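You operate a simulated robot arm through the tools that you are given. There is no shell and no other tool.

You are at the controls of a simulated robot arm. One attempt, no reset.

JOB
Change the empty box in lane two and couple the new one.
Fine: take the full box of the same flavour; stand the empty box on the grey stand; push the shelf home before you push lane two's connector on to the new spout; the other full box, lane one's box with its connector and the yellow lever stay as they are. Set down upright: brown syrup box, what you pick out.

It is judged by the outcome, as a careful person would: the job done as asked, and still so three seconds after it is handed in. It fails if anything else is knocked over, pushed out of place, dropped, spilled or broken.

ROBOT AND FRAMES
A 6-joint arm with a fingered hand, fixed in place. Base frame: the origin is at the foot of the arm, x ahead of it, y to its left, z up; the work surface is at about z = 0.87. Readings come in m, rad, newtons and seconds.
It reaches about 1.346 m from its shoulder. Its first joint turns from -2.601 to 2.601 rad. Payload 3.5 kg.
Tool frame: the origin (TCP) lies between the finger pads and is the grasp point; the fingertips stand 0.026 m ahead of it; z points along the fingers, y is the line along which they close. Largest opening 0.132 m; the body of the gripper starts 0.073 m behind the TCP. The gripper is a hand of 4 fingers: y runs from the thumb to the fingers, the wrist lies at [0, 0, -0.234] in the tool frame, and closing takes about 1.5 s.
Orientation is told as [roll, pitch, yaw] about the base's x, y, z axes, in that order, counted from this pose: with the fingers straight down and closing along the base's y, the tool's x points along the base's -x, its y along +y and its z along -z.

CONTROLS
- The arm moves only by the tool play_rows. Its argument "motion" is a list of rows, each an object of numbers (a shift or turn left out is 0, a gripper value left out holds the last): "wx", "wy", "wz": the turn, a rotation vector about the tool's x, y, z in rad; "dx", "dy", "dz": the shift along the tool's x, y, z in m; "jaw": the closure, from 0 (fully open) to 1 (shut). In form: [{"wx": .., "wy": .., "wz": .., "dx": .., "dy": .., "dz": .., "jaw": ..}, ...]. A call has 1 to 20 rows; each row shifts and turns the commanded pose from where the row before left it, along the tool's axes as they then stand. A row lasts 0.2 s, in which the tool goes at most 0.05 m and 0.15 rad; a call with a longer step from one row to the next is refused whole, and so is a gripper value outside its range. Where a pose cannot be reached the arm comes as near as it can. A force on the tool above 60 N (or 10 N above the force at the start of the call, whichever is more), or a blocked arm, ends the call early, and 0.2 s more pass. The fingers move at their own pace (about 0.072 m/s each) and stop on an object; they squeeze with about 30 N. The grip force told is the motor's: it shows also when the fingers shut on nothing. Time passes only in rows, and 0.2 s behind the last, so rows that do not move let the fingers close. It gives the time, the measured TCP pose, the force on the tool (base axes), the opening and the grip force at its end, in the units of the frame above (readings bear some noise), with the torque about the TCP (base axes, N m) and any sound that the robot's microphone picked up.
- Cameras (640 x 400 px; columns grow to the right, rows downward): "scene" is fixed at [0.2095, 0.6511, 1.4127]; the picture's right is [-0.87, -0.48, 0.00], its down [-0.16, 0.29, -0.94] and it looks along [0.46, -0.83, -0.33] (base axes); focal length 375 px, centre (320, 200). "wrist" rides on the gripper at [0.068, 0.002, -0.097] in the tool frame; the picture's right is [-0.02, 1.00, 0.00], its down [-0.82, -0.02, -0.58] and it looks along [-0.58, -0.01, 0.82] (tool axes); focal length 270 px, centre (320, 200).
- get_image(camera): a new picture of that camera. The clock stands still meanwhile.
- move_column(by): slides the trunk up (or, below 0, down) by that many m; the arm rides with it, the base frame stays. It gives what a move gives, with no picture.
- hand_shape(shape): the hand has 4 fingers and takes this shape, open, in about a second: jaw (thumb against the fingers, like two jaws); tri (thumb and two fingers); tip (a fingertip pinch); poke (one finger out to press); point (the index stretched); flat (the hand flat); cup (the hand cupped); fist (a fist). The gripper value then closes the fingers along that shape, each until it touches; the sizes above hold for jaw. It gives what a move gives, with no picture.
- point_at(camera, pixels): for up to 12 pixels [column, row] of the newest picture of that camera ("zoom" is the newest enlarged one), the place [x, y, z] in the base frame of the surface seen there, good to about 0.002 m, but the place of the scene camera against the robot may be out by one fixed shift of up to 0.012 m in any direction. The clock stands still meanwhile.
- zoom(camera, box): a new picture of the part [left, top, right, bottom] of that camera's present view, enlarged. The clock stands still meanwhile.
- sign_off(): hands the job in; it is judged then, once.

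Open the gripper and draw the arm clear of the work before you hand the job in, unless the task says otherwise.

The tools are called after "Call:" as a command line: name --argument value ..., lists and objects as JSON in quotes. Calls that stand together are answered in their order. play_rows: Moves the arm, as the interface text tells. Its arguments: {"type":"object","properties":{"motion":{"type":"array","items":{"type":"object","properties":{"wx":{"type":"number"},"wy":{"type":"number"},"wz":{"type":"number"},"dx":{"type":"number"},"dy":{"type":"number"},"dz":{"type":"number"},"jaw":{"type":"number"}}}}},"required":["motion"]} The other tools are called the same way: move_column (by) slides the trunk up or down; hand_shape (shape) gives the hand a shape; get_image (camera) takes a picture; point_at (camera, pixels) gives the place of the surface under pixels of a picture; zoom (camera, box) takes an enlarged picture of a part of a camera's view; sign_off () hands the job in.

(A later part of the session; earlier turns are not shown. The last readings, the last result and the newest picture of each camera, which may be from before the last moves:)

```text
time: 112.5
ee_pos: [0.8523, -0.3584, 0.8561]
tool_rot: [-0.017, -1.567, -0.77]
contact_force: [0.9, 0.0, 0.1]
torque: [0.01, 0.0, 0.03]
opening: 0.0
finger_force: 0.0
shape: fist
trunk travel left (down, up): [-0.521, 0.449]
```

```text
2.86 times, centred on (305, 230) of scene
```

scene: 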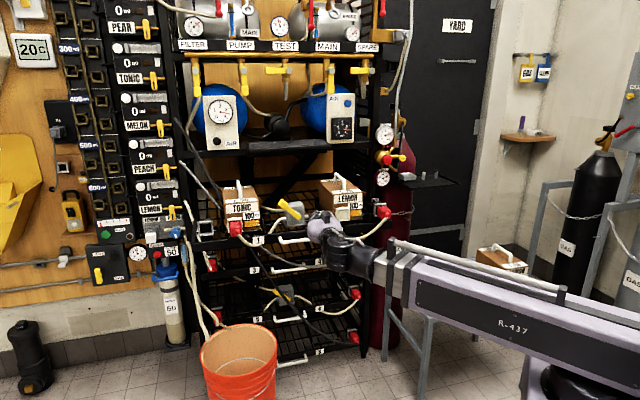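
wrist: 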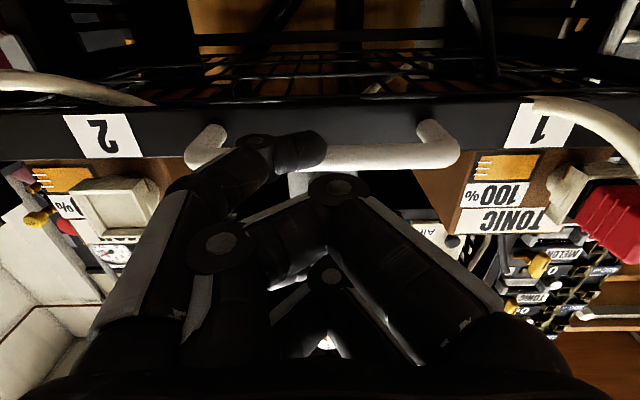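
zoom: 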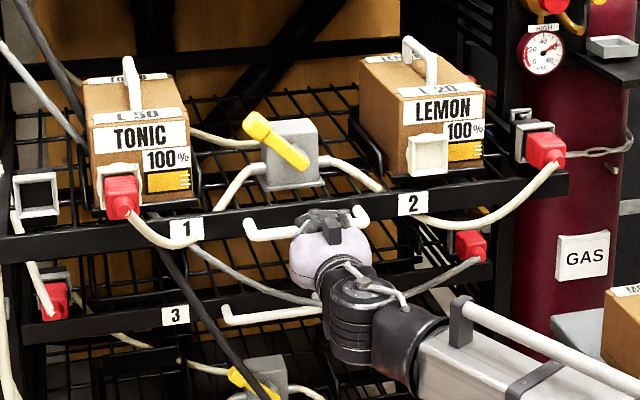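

TCP depth is 0.856 with no force yet. I check whether the shelf moved or where the fist is relative to the handle.

Call:
get_image --camera "wrist"

Call:
point_at --camera "zoom" --pixels '[[412, 205], [187, 230], [255, 232], [362, 218], [310, 220], [330, 215], [300, 225], [275, 235]]'

Call:
zoom --camera "scene" --box '[270, 210, 350, 270]'

```text
taken
```

wrist: 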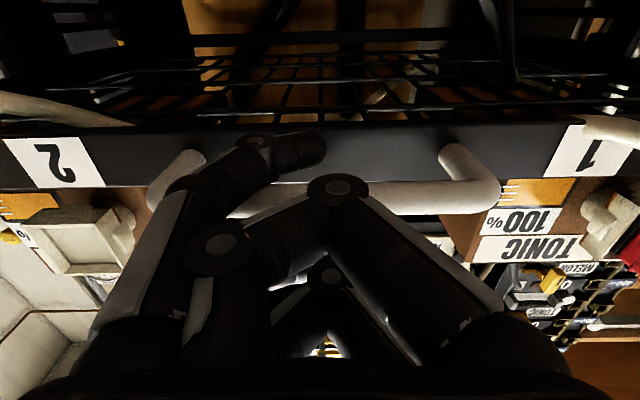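

```text
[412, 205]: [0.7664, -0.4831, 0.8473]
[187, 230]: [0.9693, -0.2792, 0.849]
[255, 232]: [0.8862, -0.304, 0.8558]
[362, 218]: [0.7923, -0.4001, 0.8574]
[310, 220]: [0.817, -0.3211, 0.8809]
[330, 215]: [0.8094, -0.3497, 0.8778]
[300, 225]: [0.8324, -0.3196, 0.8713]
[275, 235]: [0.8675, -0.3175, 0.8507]
```

```text
6.67 times, centred on (310, 240) of scene
```

zoom: 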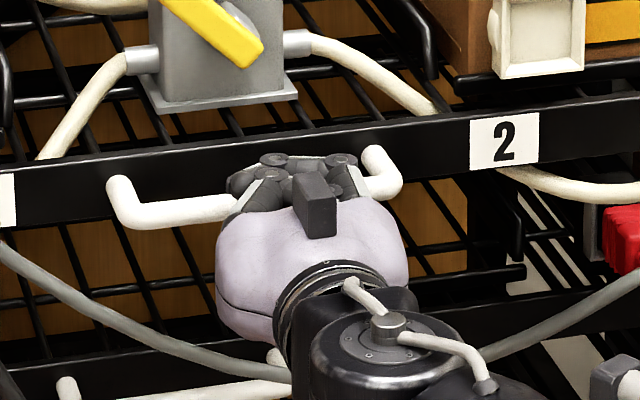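

The shelf hasn't moved; the fist's lower finger seems to pass under the bar. I measure those points.

Call:
point_at --camera "wrist" --pixels '[[305, 150], [260, 148], [320, 155], [340, 188], [290, 200], [250, 205], [400, 195], [380, 150], [460, 190], [175, 185]]'

Call:
zoom --camera "wrist" --box '[160, 100, 480, 300]'

```text
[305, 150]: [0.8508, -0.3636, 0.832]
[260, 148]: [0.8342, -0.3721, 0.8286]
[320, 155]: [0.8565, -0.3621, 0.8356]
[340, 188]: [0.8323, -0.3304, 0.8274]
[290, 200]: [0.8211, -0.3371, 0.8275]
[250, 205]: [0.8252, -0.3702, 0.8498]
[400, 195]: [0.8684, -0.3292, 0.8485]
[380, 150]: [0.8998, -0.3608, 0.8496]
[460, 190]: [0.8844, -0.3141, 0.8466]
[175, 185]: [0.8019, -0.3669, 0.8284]
```

```text
2.00 times, centred on (320, 200) of wrist
```

zoom: 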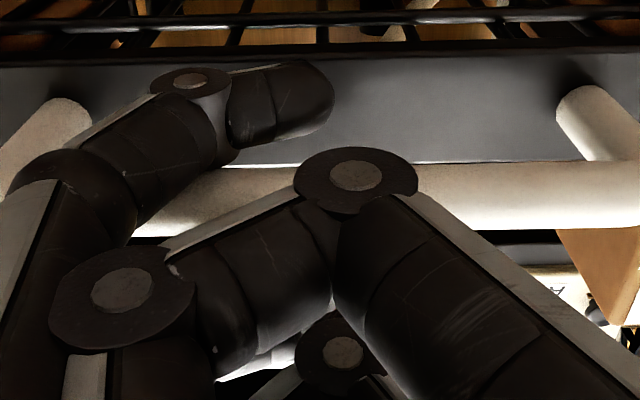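

The bar is slipping into the gap between the fist's upper and lower finger pairs. I back out 3.5 cm and raise 1.9 cm so that the lower pair meets the bar squarely.

Call:
play_rows --motion '[{"dz": -0.02}, {"dz": -0.02}, {}]'

Call:
move_column --by 0.019

Call:
play_rows --motion '[{"dz": 0.015}, {"dz": 0.01}, {"dz": 0.01}, {}]'

Call:
get_image --camera "wrist"

Call:
zoom --camera "scene" --box '[250, 190, 370, 280]'

```text
time: 113.3
ee_pos: [0.8224, -0.3279, 0.8556]
tool_rot: [-0.013, -1.567, -0.773]
contact_force: [-0.7, -0.1, 0.3]
torque: [-0.02, -0.02, 0.02]
opening: 0.0005
finger_force: 0.0
shape: fist
trunk travel left (down, up): [-0.521, 0.449]
```

```text
time: 114.0
ee_pos: [0.8232, -0.3289, 0.8744]
tool_rot: [-0.028, -1.566, -0.757]
contact_force: [1.0, 0.7, 0.5]
torque: [-0.02, -0.04, 0.02]
opening: 0.0
finger_force: 0.0
shape: fist
trunk travel left (down, up): [-0.54, 0.43]
```

```text
time: 115.0
ee_pos: [0.8467, -0.3545, 0.8751]
tool_rot: [-0.021, -1.568, -0.764]
contact_force: [-1.2, 0.4, 1.1]
torque: [0.05, 0.01, 0.01]
opening: 0.0001
finger_force: 0.1
shape: fist
trunk travel left (down, up): [-0.54, 0.43]
```

```text
taken
```

wrist: 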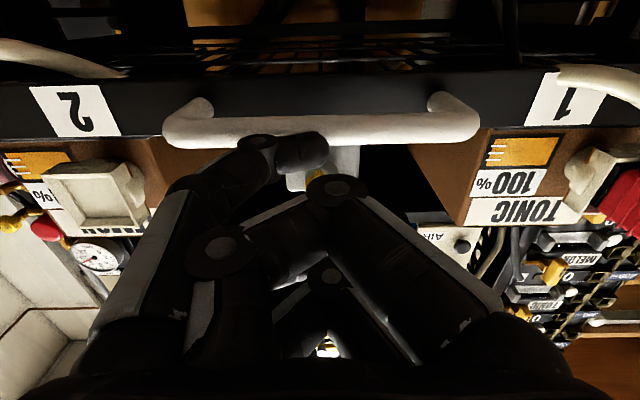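

```text
4.44 times, centred on (310, 235) of scene
```

zoom: 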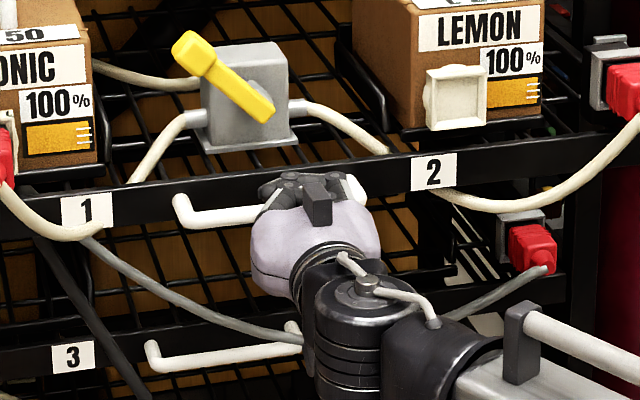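

I check whether bar contact has occurred by measuring the bar, label and finger again.

Call:
point_at --camera "wrist" --pixels '[[305, 150], [260, 142], [320, 150], [380, 130], [200, 130], [75, 110], [565, 100], [340, 188], [325, 130], [420, 125]]'

Call:
zoom --camera "wrist" --box '[160, 80, 480, 280]'

```text
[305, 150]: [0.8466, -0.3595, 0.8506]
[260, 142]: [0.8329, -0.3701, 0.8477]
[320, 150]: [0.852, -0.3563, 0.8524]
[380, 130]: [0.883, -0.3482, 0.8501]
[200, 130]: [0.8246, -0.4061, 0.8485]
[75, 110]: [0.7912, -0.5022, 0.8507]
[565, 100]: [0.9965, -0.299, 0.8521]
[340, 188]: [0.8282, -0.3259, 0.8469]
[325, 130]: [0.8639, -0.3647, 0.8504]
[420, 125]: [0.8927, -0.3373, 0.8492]
```

```text
2.00 times, centred on (320, 180) of wrist
```

zoom: 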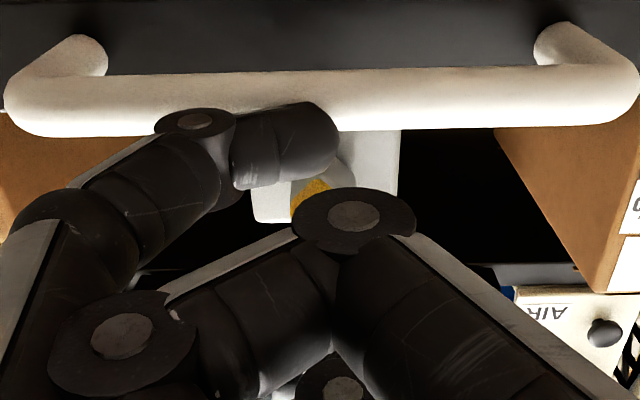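

The shelf is already moving with almost no force (label 2 depth 0.891→0.915). I keep pushing slowly.

Call:
play_rows --motion '[{"dz": 0.008}, {"dz": 0.01}, {"dz": 0.01}, {"dz": 0.01}, {"dz": 0.01}, {"dz": 0.01}, {"dz": 0.01}, {"dz": 0.01}, {"dz": 0.01}, {"dz": 0.008}, {}]'

Call:
get_image --camera "scene"

Call:
get_image --camera "wrist"

```text
time: 117.4
ee_pos: [0.9162, -0.4203, 0.8731]
tool_rot: [0.005, -1.566, -0.793]
contact_force: [-2.4, 1.7, -0.3]
torque: [0.03, 0.03, -0.02]
opening: 0.0001
finger_force: 0.0
shape: fist
trunk travel left (down, up): [-0.54, 0.43]
```

```text
taken
```

scene: 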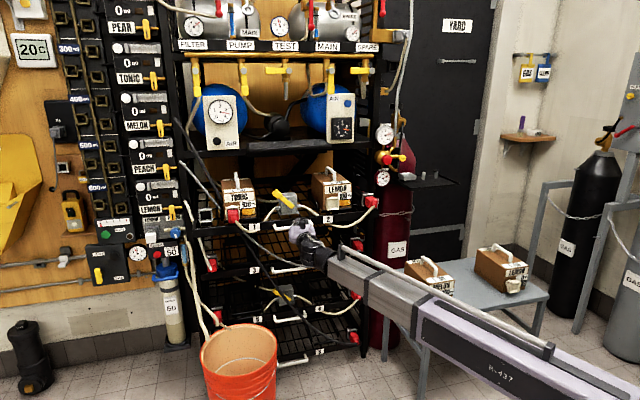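

```text
taken
```

wrist: 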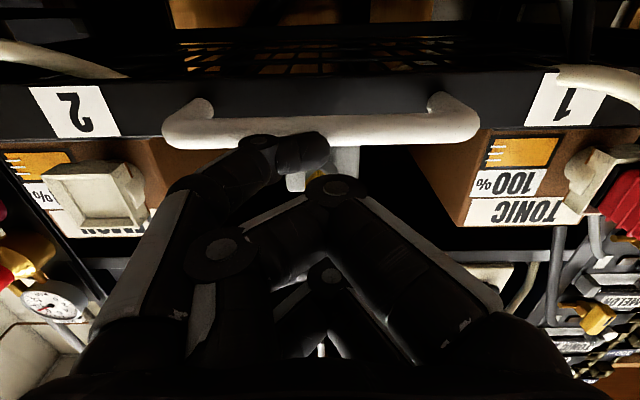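

Shelf slides smoothly with the boxes standing. About 6–7 cm remain; I continue slower and watch for the stop.

Call:
play_rows --motion '[{"dz": 0.007}, {"dz": 0.008}, {"dz": 0.008}, {"dz": 0.008}, {"dz": 0.008}, {"dz": 0.007}, {"dz": 0.005}, {}]'

Call:
zoom --camera "scene" --box '[180, 160, 420, 320]'

Call:
get_image --camera "wrist"

Call:
point_at --camera "wrist" --pixels '[[75, 110], [565, 100], [380, 130]]'

```text
time: 119.2
ee_pos: [0.9523, -0.4578, 0.8734]
tool_rot: [0.012, -1.567, -0.799]
contact_force: [-2.1, 2.2, 0.5]
torque: [0.07, 0.02, 0.0]
opening: 0.0
finger_force: 0.1
shape: fist
trunk travel left (down, up): [-0.54, 0.43]
```

```text
2.50 times, centred on (300, 240) of scene
```

zoom: 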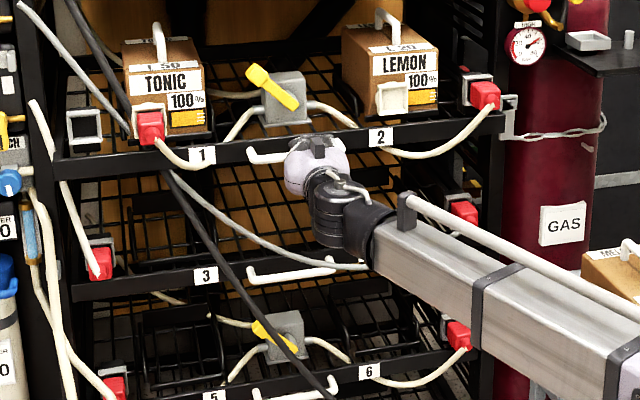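

```text
taken
```

wrist: 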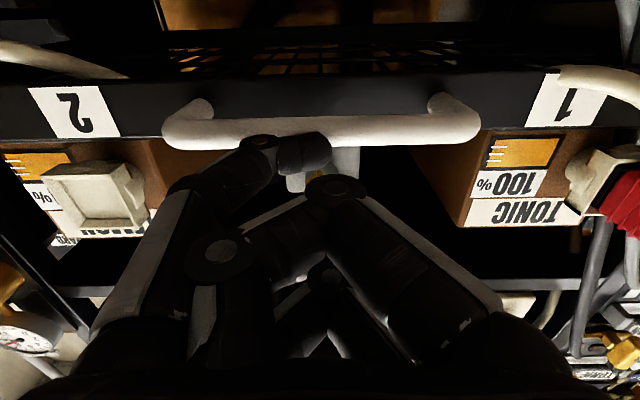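

```text
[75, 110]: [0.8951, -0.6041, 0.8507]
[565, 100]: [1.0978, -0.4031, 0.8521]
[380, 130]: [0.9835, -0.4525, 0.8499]
```

Plate depth is now 1.060; the lower shelf's is ≈1.078. I push the last ~2 cm in 4 mm rows until it stops.

Call:
play_rows --motion '[{"dz": 0.005}, {"dz": 0.005}, {"dz": 0.004}, {"dz": 0.004}, {"dz": 0.004}, {}]'

Call:
get_image --camera "wrist"

Call:
point_at --camera "wrist" --pixels '[[75, 110], [565, 100], [380, 130]]'

```text
time: 120.6
ee_pos: [0.9683, -0.4729, 0.8749]
tool_rot: [-0.002, -1.567, -0.78]
contact_force: [-1.3, 1.2, 0.1]
torque: [0.05, 0.05, 0.0]
opening: 0.0001
finger_force: 0.2
shape: fist
trunk travel left (down, up): [-0.54, 0.43]
```

```text
taken
```

wrist: 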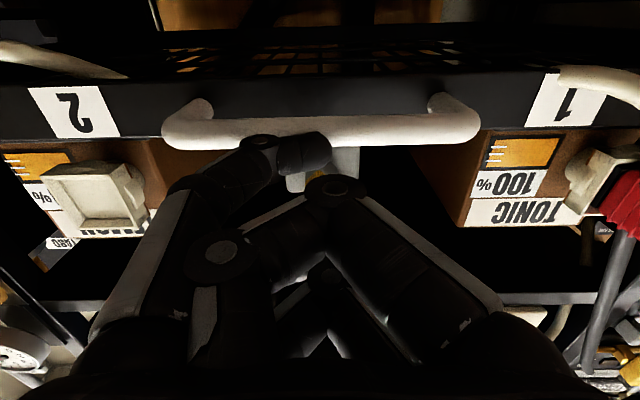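

```text
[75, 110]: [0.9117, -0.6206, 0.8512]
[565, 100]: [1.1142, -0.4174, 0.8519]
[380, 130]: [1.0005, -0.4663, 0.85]
```

No stop yet at depth 1.0835. I compare with the lower shelves' front in the scene camera.

Call:
zoom --camera "scene" --box '[180, 180, 420, 340]'

Call:
point_at --camera "zoom" --pixels '[[379, 86], [202, 104], [205, 223], [372, 318], [215, 345], [70, 115], [490, 70], [90, 245], [490, 300], [440, 205], [150, 228], [320, 330]]'

```text
2.50 times, centred on (300, 260) of scene
```

zoom: 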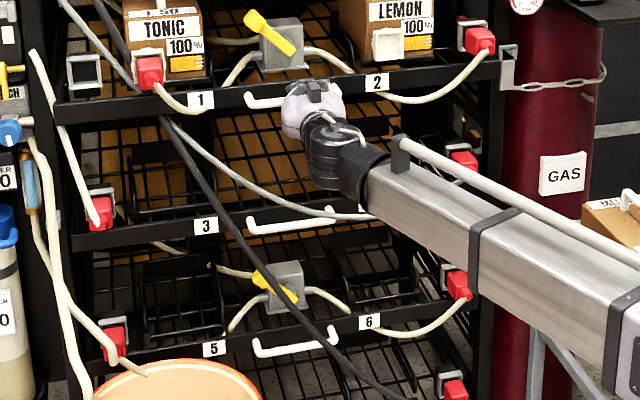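

```text
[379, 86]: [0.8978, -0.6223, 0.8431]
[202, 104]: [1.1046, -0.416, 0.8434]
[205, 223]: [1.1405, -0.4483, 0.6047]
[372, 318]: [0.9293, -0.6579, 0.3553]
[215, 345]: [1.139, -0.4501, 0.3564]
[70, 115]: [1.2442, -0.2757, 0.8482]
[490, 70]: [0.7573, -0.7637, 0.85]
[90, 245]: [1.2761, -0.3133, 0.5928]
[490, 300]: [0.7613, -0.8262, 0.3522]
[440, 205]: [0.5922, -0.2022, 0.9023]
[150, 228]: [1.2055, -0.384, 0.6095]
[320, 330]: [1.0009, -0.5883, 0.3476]
```

The lower shelves' fronts are at depth 1.123 (scene) against 1.075 for ours, so about 4.8 cm remain. I continue pushing.

Call:
play_rows --motion '[{"dz": 0.006}, {"dz": 0.007}, {"dz": 0.007}, {"dz": 0.007}, {"dz": 0.006}, {"dz": 0.005}, {"dz": 0.004}, {}]'

Call:
zoom --camera "scene" --box '[180, 180, 420, 340]'

Call:
get_image --camera "wrist"

Call:
point_at --camera "wrist" --pixels '[[75, 110], [565, 100], [380, 130]]'

```text
time: 122.4
ee_pos: [0.9972, -0.5024, 0.8747]
tool_rot: [-0.011, -1.566, -0.772]
contact_force: [-2.7, 2.1, 0.6]
torque: [0.04, 0.01, 0.02]
opening: 0.0001
finger_force: 0.1
shape: fist
trunk travel left (down, up): [-0.54, 0.43]
```

```text
2.50 times, centred on (300, 260) of scene
```

zoom: 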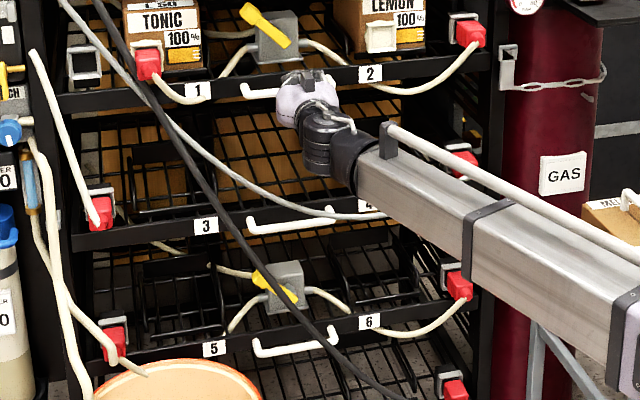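

```text
taken
```

wrist: 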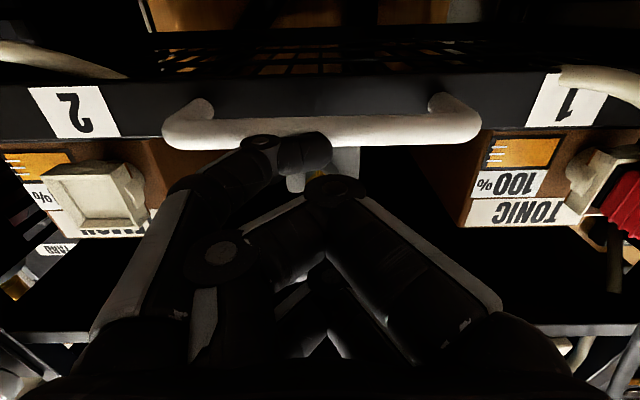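

```text
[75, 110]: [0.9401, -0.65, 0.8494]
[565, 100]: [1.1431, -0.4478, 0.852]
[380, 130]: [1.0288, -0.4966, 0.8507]
```

Plate at 1.124 (home ≈1.132 in the same frame). I push the last millimetres until the stop shows as force.

Call:
play_rows --motion '[{"dz": 0.003}, {"dz": 0.003}, {"dz": 0.003}, {"dz": 0.003}, {}]'

Call:
get_image --camera "wrist"

Call:
point_at --camera "wrist" --pixels '[[75, 110], [565, 100], [380, 130]]'

```text
time: 123.6
ee_pos: [1.0043, -0.5106, 0.8762]
tool_rot: [0.064, -1.568, -0.851]
contact_force: [-16.8, 7.0, -1.0]
torque: [0.17, 0.41, -0.09]
opening: 0.0001
finger_force: 0.0
shape: fist
trunk travel left (down, up): [-0.54, 0.43]
```

```text
taken
```

wrist: 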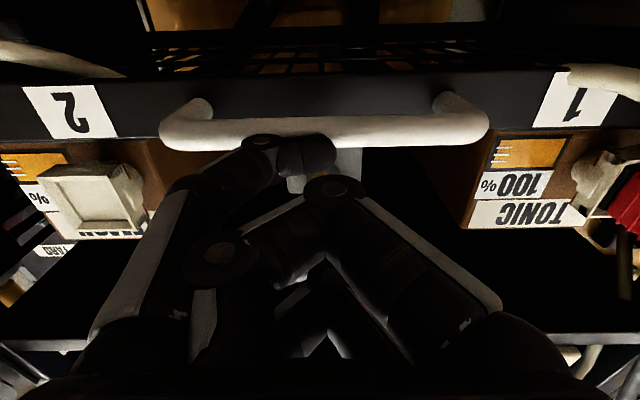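

```text
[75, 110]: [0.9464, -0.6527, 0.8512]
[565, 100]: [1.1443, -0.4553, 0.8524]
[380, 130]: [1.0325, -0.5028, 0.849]
```

The force rose to ~18 N with the plate at 1.131: the stop. One more 3 mm push confirms it.

Call:
play_rows --motion '[{"dz": 0.003}, {}]'

Call:
get_image --camera "wrist"

Call:
point_at --camera "wrist" --pixels '[[75, 110], [565, 100], [380, 130]]'

```text
time: 124.2
ee_pos: [1.0067, -0.5132, 0.8758]
tool_rot: [0.148, -1.567, -0.934]
contact_force: [-28.9, 13.8, -1.3]
torque: [0.34, 0.66, -0.14]
opening: 0.0001
finger_force: 0.1
shape: fist
trunk travel left (down, up): [-0.54, 0.43]
```

```text
taken
```

wrist: 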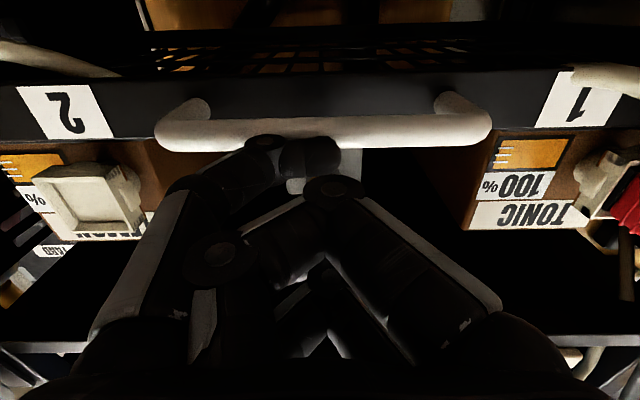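

```text
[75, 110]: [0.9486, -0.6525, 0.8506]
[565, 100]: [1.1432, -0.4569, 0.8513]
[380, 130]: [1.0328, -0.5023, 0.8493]
```

The shelf is firmly at its stop (32 N, plate 1.132). I withdraw the fist straight back.

Call:
play_rows --motion '[{"dz": -0.01}, {"dz": -0.02}, {"dz": -0.03}, {"dz": -0.04}, {"dz": -0.04}, {"dz": -0.04}, {"dz": -0.04}, {"dz": -0.04}, {"dz": -0.04}, {}]'

Call:
get_image --camera "scene"

Call:
get_image --camera "wrist"

```text
time: 126.4
ee_pos: [0.7945, -0.3023, 0.8762]
tool_rot: [-0.018, -1.569, -0.767]
contact_force: [-0.3, 0.4, 0.0]
torque: [0.03, -0.05, 0.0]
opening: 0.0
finger_force: 0.0
shape: fist
trunk travel left (down, up): [-0.54, 0.43]
```

```text
taken
```

scene: 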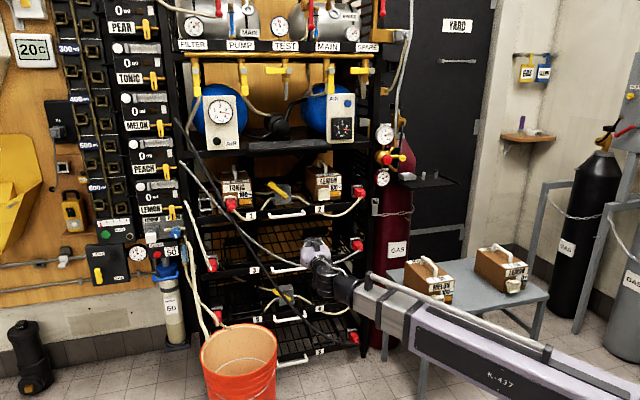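

```text
taken
```

wrist: 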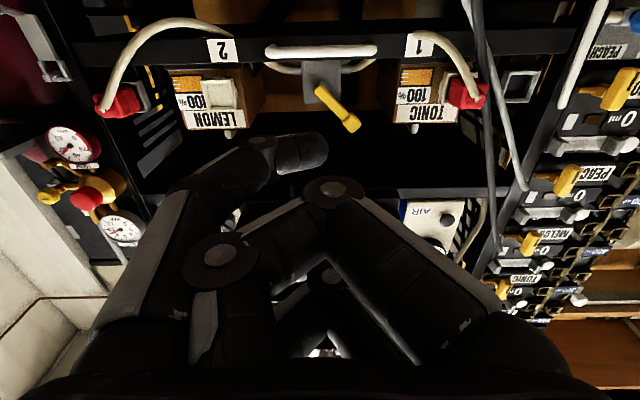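

The shelf is home and both boxes stand. I zoom on lane two's spout and connector and measure them.

Call:
zoom --camera "scene" --box '[290, 150, 390, 230]'

Call:
zoom --camera "wrist" --box '[70, 10, 290, 150]'

```text
5.00 times, centred on (340, 190) of scene
```

zoom: 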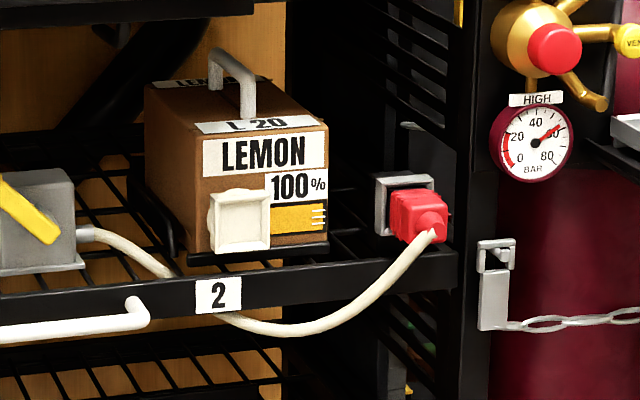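

```text
2.86 times, centred on (180, 80) of wrist
```

zoom: 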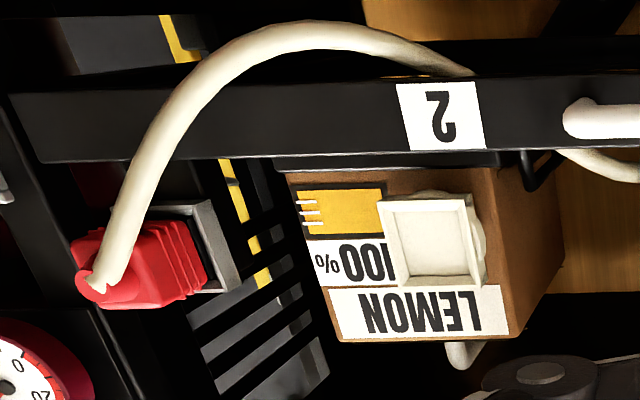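

I measure the spout's square cup and the connector in both pictures.

Call:
point_at --camera "zoom" --pixels '[[395, 205], [470, 205], [392, 275], [475, 275], [432, 240], [470, 170], [140, 240], [190, 235], [100, 285], [160, 300], [235, 290], [220, 215]]'

Call:
zoom --camera "scene" --box '[290, 150, 390, 230]'

Call:
point_at --camera "zoom" --pixels '[[215, 198], [266, 196], [217, 248], [268, 245], [240, 222], [430, 222], [400, 200], [440, 205], [400, 230], [380, 180], [432, 180], [384, 230]]'

```text
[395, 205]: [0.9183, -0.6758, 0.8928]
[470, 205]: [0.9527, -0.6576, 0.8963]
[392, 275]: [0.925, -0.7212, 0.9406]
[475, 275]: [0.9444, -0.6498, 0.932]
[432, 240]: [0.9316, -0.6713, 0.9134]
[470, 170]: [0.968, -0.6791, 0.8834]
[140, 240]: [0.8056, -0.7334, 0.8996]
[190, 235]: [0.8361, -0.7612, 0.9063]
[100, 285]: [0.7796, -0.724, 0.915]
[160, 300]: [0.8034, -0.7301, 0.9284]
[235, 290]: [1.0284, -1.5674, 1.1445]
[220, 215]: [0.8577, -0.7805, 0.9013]
```

```text
5.00 times, centred on (340, 190) of scene
```

zoom: 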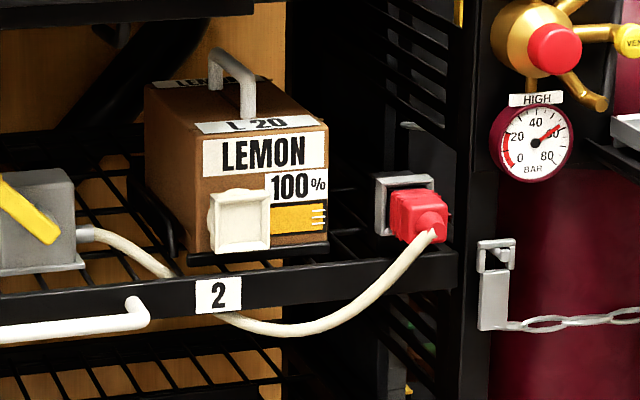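

```text
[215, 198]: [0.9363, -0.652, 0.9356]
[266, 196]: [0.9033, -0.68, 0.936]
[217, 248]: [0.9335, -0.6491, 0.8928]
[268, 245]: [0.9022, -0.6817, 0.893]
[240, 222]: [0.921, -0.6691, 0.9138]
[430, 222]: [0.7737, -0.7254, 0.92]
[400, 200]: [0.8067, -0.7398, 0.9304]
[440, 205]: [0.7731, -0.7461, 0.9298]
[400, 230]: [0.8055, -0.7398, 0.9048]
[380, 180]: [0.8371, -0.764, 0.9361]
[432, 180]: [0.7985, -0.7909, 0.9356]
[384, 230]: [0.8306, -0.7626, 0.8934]
```

The dock frame and the spout cup are the same square shape at the same height; the connector must go 0.151 m to the left and about 6 mm less deep. I back off, open the hand to the jaw shape and tip it to a 45° downward approach.

Call:
play_rows --motion '[{"dz": -0.04}, {"dz": -0.04}, {"dz": -0.04}, {}]'

Call:
hand_shape --shape "jaw"

Call:
move_column --by 0.2

Call:
play_rows --motion '[{"wy": 0.0982, "dx": 0.0225}, {"wy": 0.0982, "dx": 0.0225}, {"wy": 0.0982, "dx": 0.0225}, {"wy": 0.0982, "dx": 0.0225}, {"wy": 0.0982, "dx": 0.0225}, {"wy": 0.0982, "dx": 0.0225}, {"wy": 0.0982, "dx": 0.0225}, {"wy": 0.0982, "dx": 0.0225}, {}]'

Call:
get_image --camera "wrist"

Call:
get_image --camera "scene"

```text
time: 127.4
ee_pos: [0.7104, -0.2156, 0.8739]
tool_rot: [-0.001, -1.57, -0.785]
contact_force: [-0.6, 1.0, 0.5]
torque: [0.03, 0.05, -0.03]
opening: 0.0
finger_force: 0.0
shape: fist
trunk travel left (down, up): [-0.54, 0.43]
```

```text
time: 128.3
ee_pos: [0.7113, -0.2161, 0.8758]
tool_rot: [-0.033, -1.569, -0.751]
contact_force: [0.3, -0.1, 0.9]
torque: [-0.02, -0.01, 0.01]
opening: 0.1317
finger_force: 0.0
shape: jaw
trunk travel left (down, up): [-0.54, 0.43]
```

```text
time: 130.5
ee_pos: [0.7111, -0.2167, 1.0744]
tool_rot: [-0.064, -1.571, -0.72]
contact_force: [-0.5, -0.9, -0.5]
torque: [0.01, -0.02, -0.02]
opening: 0.1321
finger_force: 0.1
shape: jaw
trunk travel left (down, up): [-0.74, 0.23]
```

```text
time: 132.5
ee_pos: [0.6677, -0.1736, 0.9096]
tool_rot: [0.001, -0.781, -0.785]
contact_force: [0.2, 0.4, 0.4]
torque: [0.01, 0.03, -0.01]
opening: 0.132
finger_force: 0.1
shape: jaw
trunk travel left (down, up): [-0.74, 0.23]
```

```text
taken
```

wrist: 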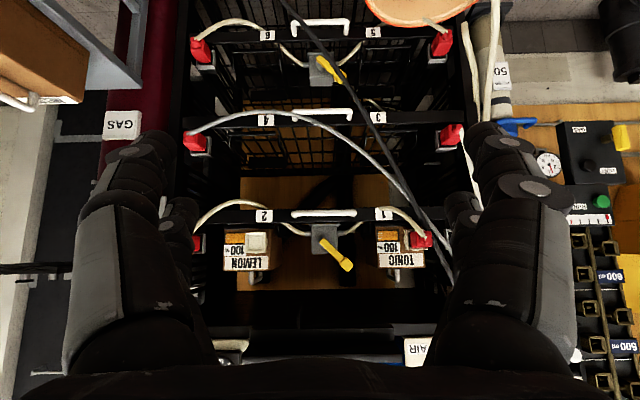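

```text
taken
```

scene: 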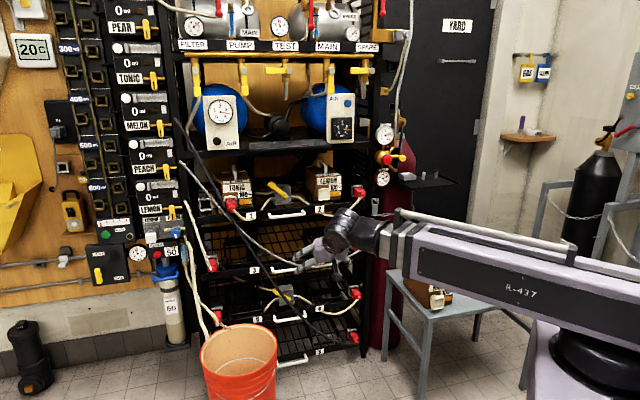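

The hand is at 45° and free. I raise 3 cm, slide right to the connector's column (s≈−0.038), and approach to look.

Call:
move_column --by 0.04

Call:
play_rows --motion '[{"dy": -0.04}, {"dy": -0.04}, {"dy": -0.04}, {"dy": -0.04}, {"dy": -0.04}, {"dy": -0.04}, {"dy": -0.04}, {"dy": -0.031}, {"dx": -0.0284, "dz": 0.0282}, {"dx": -0.0284, "dz": 0.0282}, {"dx": -0.0284, "dz": 0.0282}, {"dx": -0.0284, "dz": 0.0282}, {"dx": -0.0284, "dz": 0.0282}, {"dx": -0.0284, "dz": 0.0282}, {"dx": -0.0284, "dz": 0.0282}, {"dx": -0.0284, "dz": 0.0282}, {"jaw": 0.4}, {}, {}]'

Call:
get_image --camera "wrist"

Call:
get_image --camera "scene"

```text
time: 133.3
ee_pos: [0.668, -0.1754, 0.9497]
tool_rot: [0.0, -0.784, -0.786]
contact_force: [0.0, 0.6, -0.4]
torque: [0.02, 0.0, 0.0]
opening: 0.1316
finger_force: 0.1
shape: jaw
trunk travel left (down, up): [-0.78, 0.19]
```

```text
time: 137.3
ee_pos: [0.7637, -0.6574, 0.9492]
tool_rot: [0.0, -0.785, -0.786]
contact_force: [0.1, -0.6, 0.9]
torque: [0.0, 0.02, 0.02]
opening: 0.0799
finger_force: 0.1
shape: jaw
out of reach, approached as far as the arm can: row 1, 2, 3, 4, 5, 6, 7, 8
trunk travel left (down, up): [-0.78, 0.19]
```

```text
taken
```

wrist: 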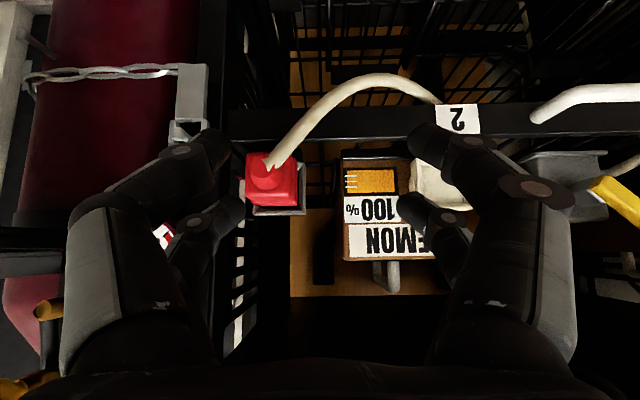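

```text
taken
```

scene: 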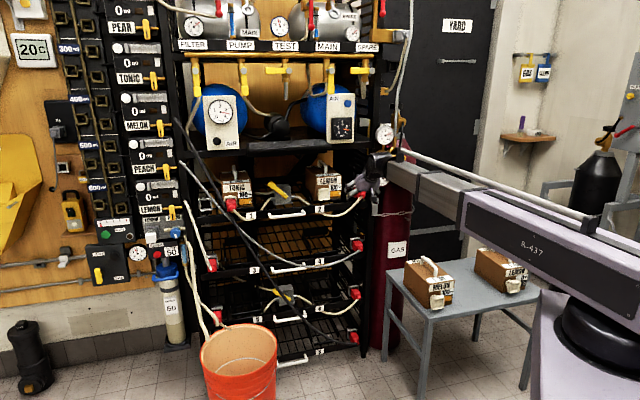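

Some sideways rows hit the arm's minimum reach, so I ended at s≈−0.075, depth 1.005 – no contact. The connector is visible at (270,180); I measure it from here.

Call:
zoom --camera "wrist" --box '[200, 60, 480, 260]'

Call:
point_at --camera "wrist" --pixels '[[250, 160], [293, 160], [250, 200], [295, 200], [270, 178], [303, 205], [303, 180], [280, 210], [300, 130], [340, 95], [412, 185], [440, 185]]'

```text
2.00 times, centred on (340, 160) of wrist
```

zoom: 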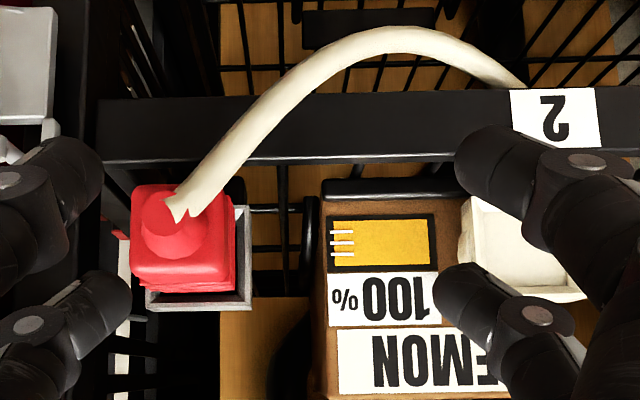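

```text
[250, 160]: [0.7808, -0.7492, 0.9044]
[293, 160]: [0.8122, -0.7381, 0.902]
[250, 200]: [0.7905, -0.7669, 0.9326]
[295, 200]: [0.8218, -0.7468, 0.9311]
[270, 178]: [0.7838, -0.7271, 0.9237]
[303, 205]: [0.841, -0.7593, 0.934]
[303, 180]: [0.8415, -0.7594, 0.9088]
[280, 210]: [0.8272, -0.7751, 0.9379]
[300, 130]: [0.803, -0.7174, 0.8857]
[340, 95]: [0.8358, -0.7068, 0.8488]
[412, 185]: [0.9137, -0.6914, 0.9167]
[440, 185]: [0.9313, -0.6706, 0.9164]
```

Connector body: s −0.017…−0.053, z 0.90–0.935, front face depth 1.082, dock face 1.132. I check the clearance to the rack's post beside it before closing in.

Call:
point_at --camera "wrist" --pixels '[[235, 120], [222, 120], [205, 100], [245, 230], [238, 260], [215, 140], [228, 330], [190, 80], [240, 140], [260, 125], [250, 95], [180, 130]]'

Call:
zoom --camera "scene" --box '[320, 130, 420, 230]'

```text
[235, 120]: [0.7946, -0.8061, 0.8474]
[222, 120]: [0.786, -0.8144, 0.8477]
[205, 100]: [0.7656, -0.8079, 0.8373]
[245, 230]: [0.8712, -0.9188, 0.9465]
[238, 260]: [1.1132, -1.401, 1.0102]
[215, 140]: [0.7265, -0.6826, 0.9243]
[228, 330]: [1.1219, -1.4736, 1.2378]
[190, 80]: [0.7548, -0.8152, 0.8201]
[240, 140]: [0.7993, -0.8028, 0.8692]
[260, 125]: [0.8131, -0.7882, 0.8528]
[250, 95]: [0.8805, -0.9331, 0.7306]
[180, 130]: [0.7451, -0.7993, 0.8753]
```

```text
4.00 times, centred on (370, 180) of scene
```

zoom: 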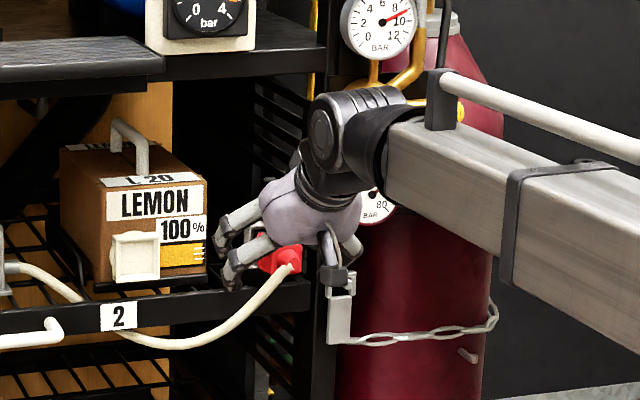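

The rack post's front is at depth ≈1.11 for s≥0.03 and a chain bracket sits beside it. I measure the bracket and then narrow the fingers.

Call:
point_at --camera "zoom" --pixels '[[340, 305], [340, 335], [348, 275], [330, 330], [335, 270], [330, 285], [220, 245], [232, 270], [285, 255], [290, 268], [320, 200], [345, 255]]'

```text
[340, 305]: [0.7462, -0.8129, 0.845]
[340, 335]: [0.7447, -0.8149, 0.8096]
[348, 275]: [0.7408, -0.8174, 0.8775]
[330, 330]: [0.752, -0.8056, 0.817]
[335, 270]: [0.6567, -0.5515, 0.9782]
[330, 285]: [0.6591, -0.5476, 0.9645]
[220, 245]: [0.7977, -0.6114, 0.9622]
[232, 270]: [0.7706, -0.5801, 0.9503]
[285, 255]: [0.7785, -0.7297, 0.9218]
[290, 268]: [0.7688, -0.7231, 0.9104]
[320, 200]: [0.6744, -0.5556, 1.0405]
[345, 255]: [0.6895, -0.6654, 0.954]
```

The bracket ends at z≈0.885, below the fingers. I shift 4 cm right, narrow the fingers to ~6 cm and lower to z≈0.925.

Call:
play_rows --motion '[{"dy": -0.02, "jaw": 0.53}, {"dy": -0.02}, {}, {}, {}]'

Call:
move_column --by -0.024

Call:
get_image --camera "wrist"

Call:
point_at --camera "wrist" --pixels '[[320, 190], [300, 190], [345, 190], [320, 170], [320, 215], [320, 230]]'

```text
time: 138.5
ee_pos: [0.7347, -0.6861, 0.9505]
tool_rot: [0.0, -0.783, -0.786]
contact_force: [-0.2, 0.5, 0.5]
torque: [0.01, 0.0, 0.01]
opening: 0.0625
finger_force: 0.1
shape: jaw
trunk travel left (down, up): [-0.78, 0.19]
```

```text
time: 139.2
ee_pos: [0.7345, -0.6851, 0.9252]
tool_rot: [0.0, -0.784, -0.787]
contact_force: [-0.3, 0.2, 0.4]
torque: [-0.03, 0.02, 0.01]
opening: 0.0626
finger_force: 0.0
shape: jaw
trunk travel left (down, up): [-0.756, 0.214]
```

```text
taken
```

wrist: 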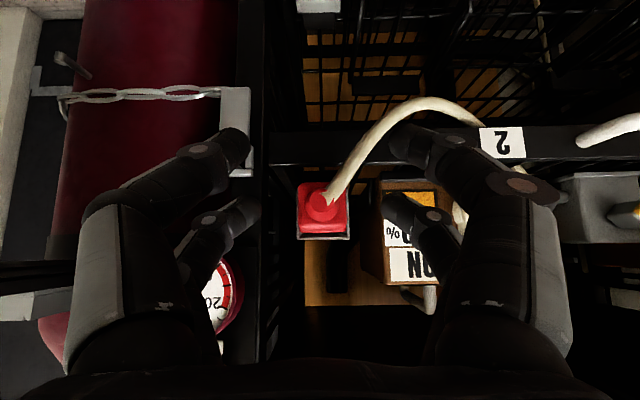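

```text
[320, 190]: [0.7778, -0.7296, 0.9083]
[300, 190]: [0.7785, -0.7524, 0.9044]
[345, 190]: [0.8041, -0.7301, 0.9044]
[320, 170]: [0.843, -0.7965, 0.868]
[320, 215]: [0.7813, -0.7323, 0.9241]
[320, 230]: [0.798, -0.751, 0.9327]
```

Connector is centred (columns 298–348, centre s≈−0.0354; TCP s −0.0349). I raise 5 mm to stay clear of the hose and approach in steps to depth ≈1.09.

Call:
move_column --by 0.005

Call:
play_rows --motion '[{"dx": -0.0142, "dz": 0.0141}, {"dx": -0.0142, "dz": 0.0141}, {"dx": -0.0107, "dz": 0.0106}, {"dx": -0.0071, "dz": 0.007}, {}]'

Call:
get_image --camera "wrist"

Call:
zoom --camera "scene" --box '[310, 140, 410, 230]'

```text
time: 139.7
ee_pos: [0.7345, -0.6848, 0.9311]
tool_rot: [-0.001, -0.784, -0.785]
contact_force: [0.8, 0.4, -0.2]
torque: [0.03, 0.03, 0.01]
opening: 0.0629
finger_force: 0.0
shape: jaw
trunk travel left (down, up): [-0.761, 0.209]
```

```text
time: 140.9
ee_pos: [0.7808, -0.7321, 0.9319]
tool_rot: [-0.001, -0.784, -0.786]
contact_force: [0.2, 0.1, -0.6]
torque: [-0.01, -0.01, 0.0]
opening: 0.0627
finger_force: 0.1
shape: jaw
trunk travel left (down, up): [-0.761, 0.209]
```

```text
taken
```

wrist: 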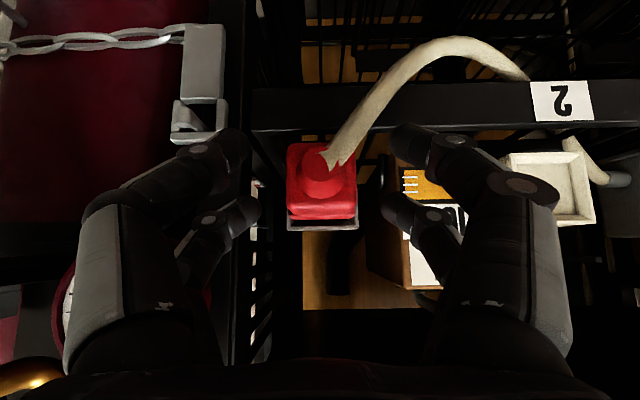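

```text
4.44 times, centred on (360, 185) of scene
```

zoom: 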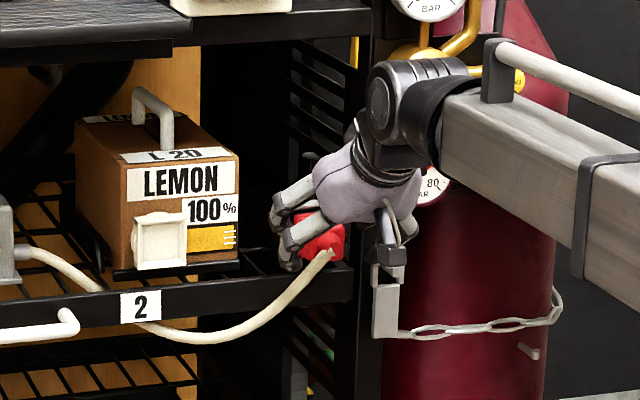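

No contact yet at depth 1.070. The spout is visible at (510–595, 150–225); I measure it and the dock frame precisely from here.

Call:
zoom --camera "wrist" --box '[270, 100, 630, 260]'

Call:
point_at --camera "wrist" --pixels '[[512, 158], [588, 155], [592, 220], [575, 222], [550, 185], [570, 190], [290, 222], [356, 225], [322, 225], [354, 190], [290, 155], [352, 165]]'

```text
1.78 times, centred on (450, 180) of wrist
```

zoom: 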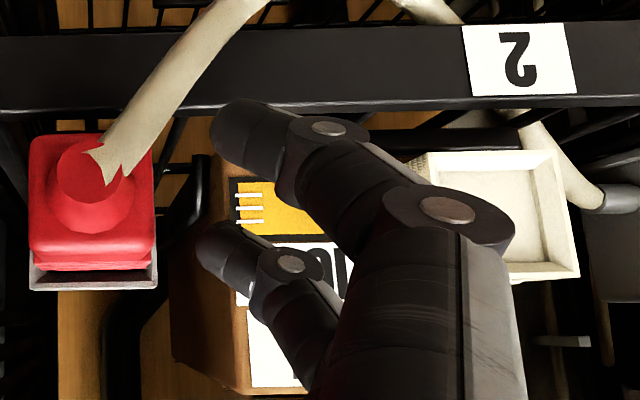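

```text
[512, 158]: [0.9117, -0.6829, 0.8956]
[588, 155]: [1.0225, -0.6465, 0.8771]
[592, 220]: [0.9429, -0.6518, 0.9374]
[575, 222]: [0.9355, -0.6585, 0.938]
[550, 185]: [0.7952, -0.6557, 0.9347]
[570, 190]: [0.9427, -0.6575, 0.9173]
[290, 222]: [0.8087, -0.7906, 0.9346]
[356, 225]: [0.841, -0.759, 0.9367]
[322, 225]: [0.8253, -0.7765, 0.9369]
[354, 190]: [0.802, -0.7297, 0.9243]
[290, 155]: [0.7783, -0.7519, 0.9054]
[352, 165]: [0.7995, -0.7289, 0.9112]
```

Dock centre s=−0.035, face 1.131; spout centre s≈−0.1835, face 1.1273, equal heights: so the shift will be −0.1485 sideways and −0.004 in depth. I complete the approach by 2.2 cm.

Call:
play_rows --motion '[{"dx": -0.0071, "dz": 0.007}, {"dx": -0.0057, "dz": 0.0056}, {"dx": -0.0028, "dz": 0.0028}, {}]'

Call:
get_image --camera "wrist"

Call:
zoom --camera "scene" --box '[330, 150, 400, 210]'

```text
time: 141.9
ee_pos: [0.7965, -0.7467, 0.9315]
tool_rot: [-0.001, -0.785, -0.787]
contact_force: [-0.4, -0.2, 0.5]
torque: [0.02, 0.0, 0.01]
opening: 0.0627
finger_force: 0.0
shape: jaw
trunk travel left (down, up): [-0.761, 0.209]
```

```text
taken
```

wrist: 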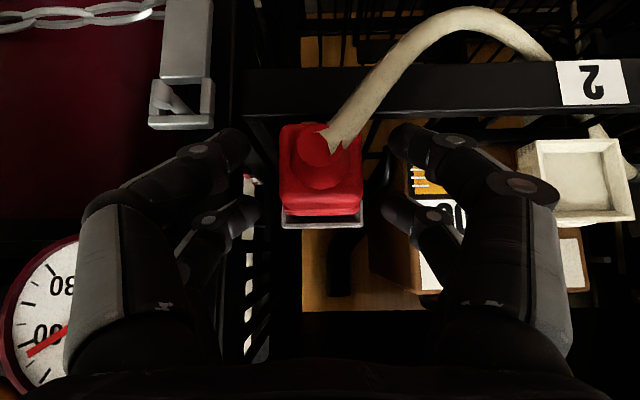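

```text
6.67 times, centred on (365, 180) of scene
```

zoom: 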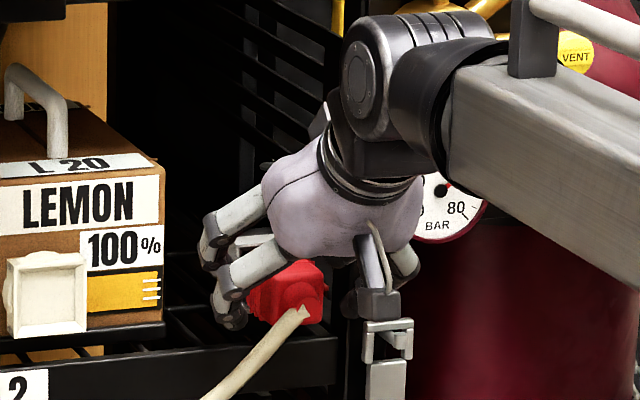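

The fingers flank the red body (columns 280–362) without touching. I close on it.

Call:
play_rows --motion '[{"jaw": 0.65}, {"jaw": 0.8}, {"jaw": 1.0}, {}, {}, {}, {}]'

Call:
get_image --camera "wrist"

Call:
zoom --camera "scene" --box '[330, 150, 400, 210]'

```text
time: 143.5
ee_pos: [0.7971, -0.7471, 0.9309]
tool_rot: [0.001, -0.783, -0.787]
contact_force: [0.0, -2.4, -0.7]
torque: [0.0, 0.07, -0.01]
opening: 0.0294
finger_force: 30.4
shape: jaw
trunk travel left (down, up): [-0.761, 0.209]
```

```text
taken
```

wrist: 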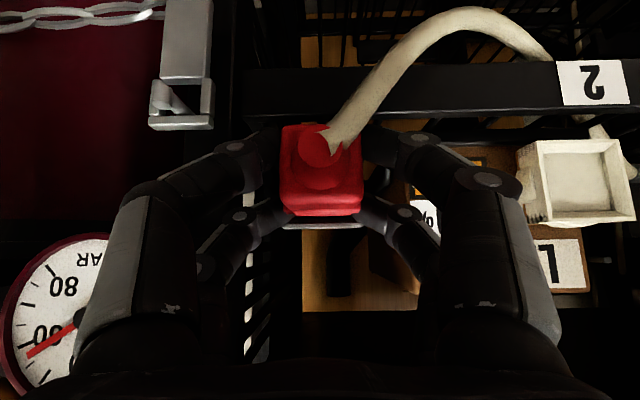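

```text
6.67 times, centred on (365, 180) of scene
```

zoom: 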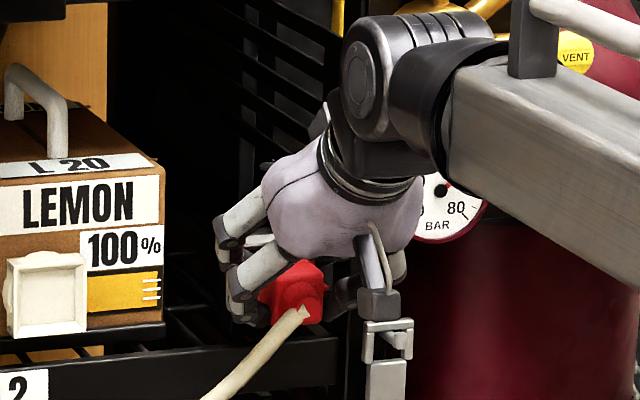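

Gripped: opening 0.029 m at 30 N. I pull it straight out of the dock, 3 cm first.

Call:
play_rows --motion '[{"dx": 0.0035, "dz": -0.0035}, {"dx": 0.0071, "dz": -0.0071}, {"dx": 0.0071, "dz": -0.0071}, {"dx": 0.0035, "dz": -0.0035}, {}]'

Call:
get_image --camera "wrist"

Call:
zoom --camera "scene" --box '[330, 150, 400, 210]'

```text
time: 144.7
ee_pos: [0.7745, -0.7252, 0.9304]
tool_rot: [0.001, -0.784, -0.785]
contact_force: [-0.6, -0.2, 1.2]
torque: [0.02, -0.01, 0.0]
opening: 0.0292
finger_force: 29.9
shape: jaw
trunk travel left (down, up): [-0.761, 0.209]
```

```text
taken
```

wrist: 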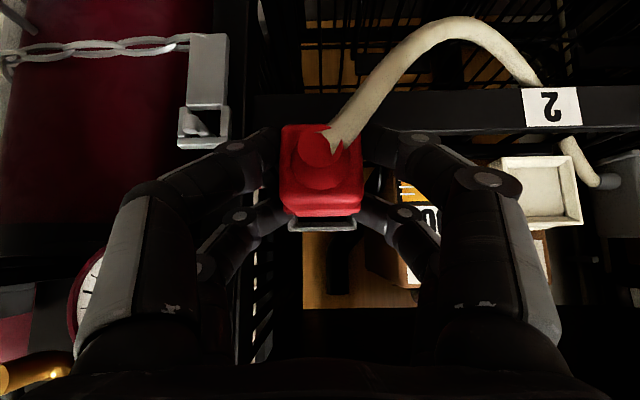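

```text
6.67 times, centred on (365, 180) of scene
```

zoom: 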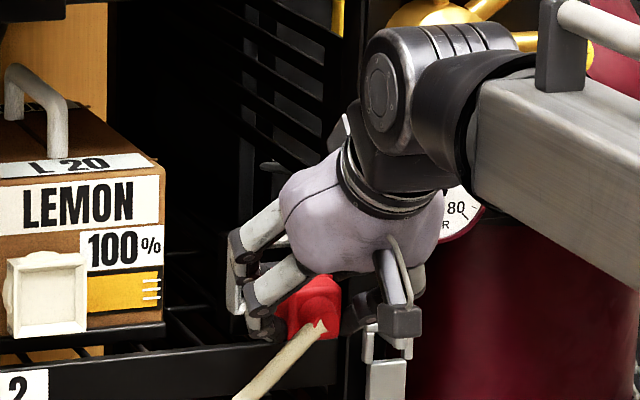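

The connector follows. I pull another 4.5 cm so that it's fully clear.

Call:
play_rows --motion '[{"dx": 0.0071, "dz": -0.0071}, {"dx": 0.0106, "dz": -0.0106}, {"dx": 0.0106, "dz": -0.0106}, {"dx": 0.0035, "dz": -0.0035}, {}]'

Call:
get_image --camera "wrist"

Call:
zoom --camera "scene" --box '[310, 150, 410, 230]'

```text
time: 145.9
ee_pos: [0.743, -0.6949, 0.9313]
tool_rot: [-0.001, -0.783, -0.788]
contact_force: [0.2, -0.1, -0.1]
torque: [0.02, 0.01, 0.02]
opening: 0.0293
finger_force: 29.9
shape: jaw
trunk travel left (down, up): [-0.761, 0.209]
```

```text
taken
```

wrist: 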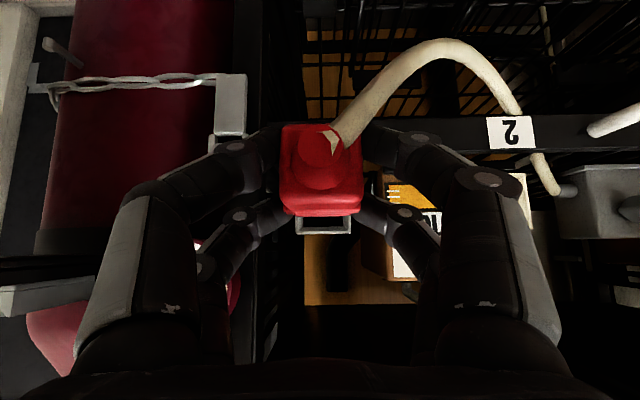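

```text
5.00 times, centred on (360, 190) of scene
```

zoom: 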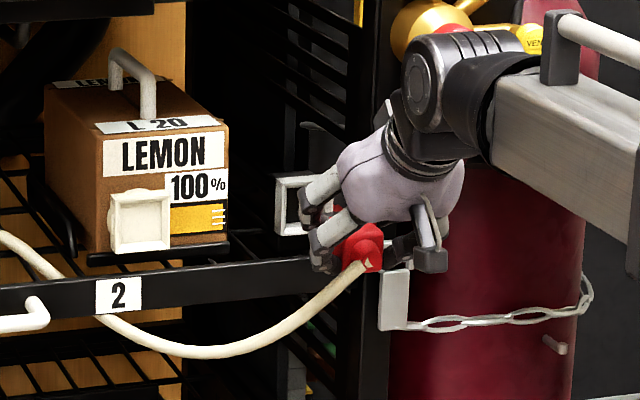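

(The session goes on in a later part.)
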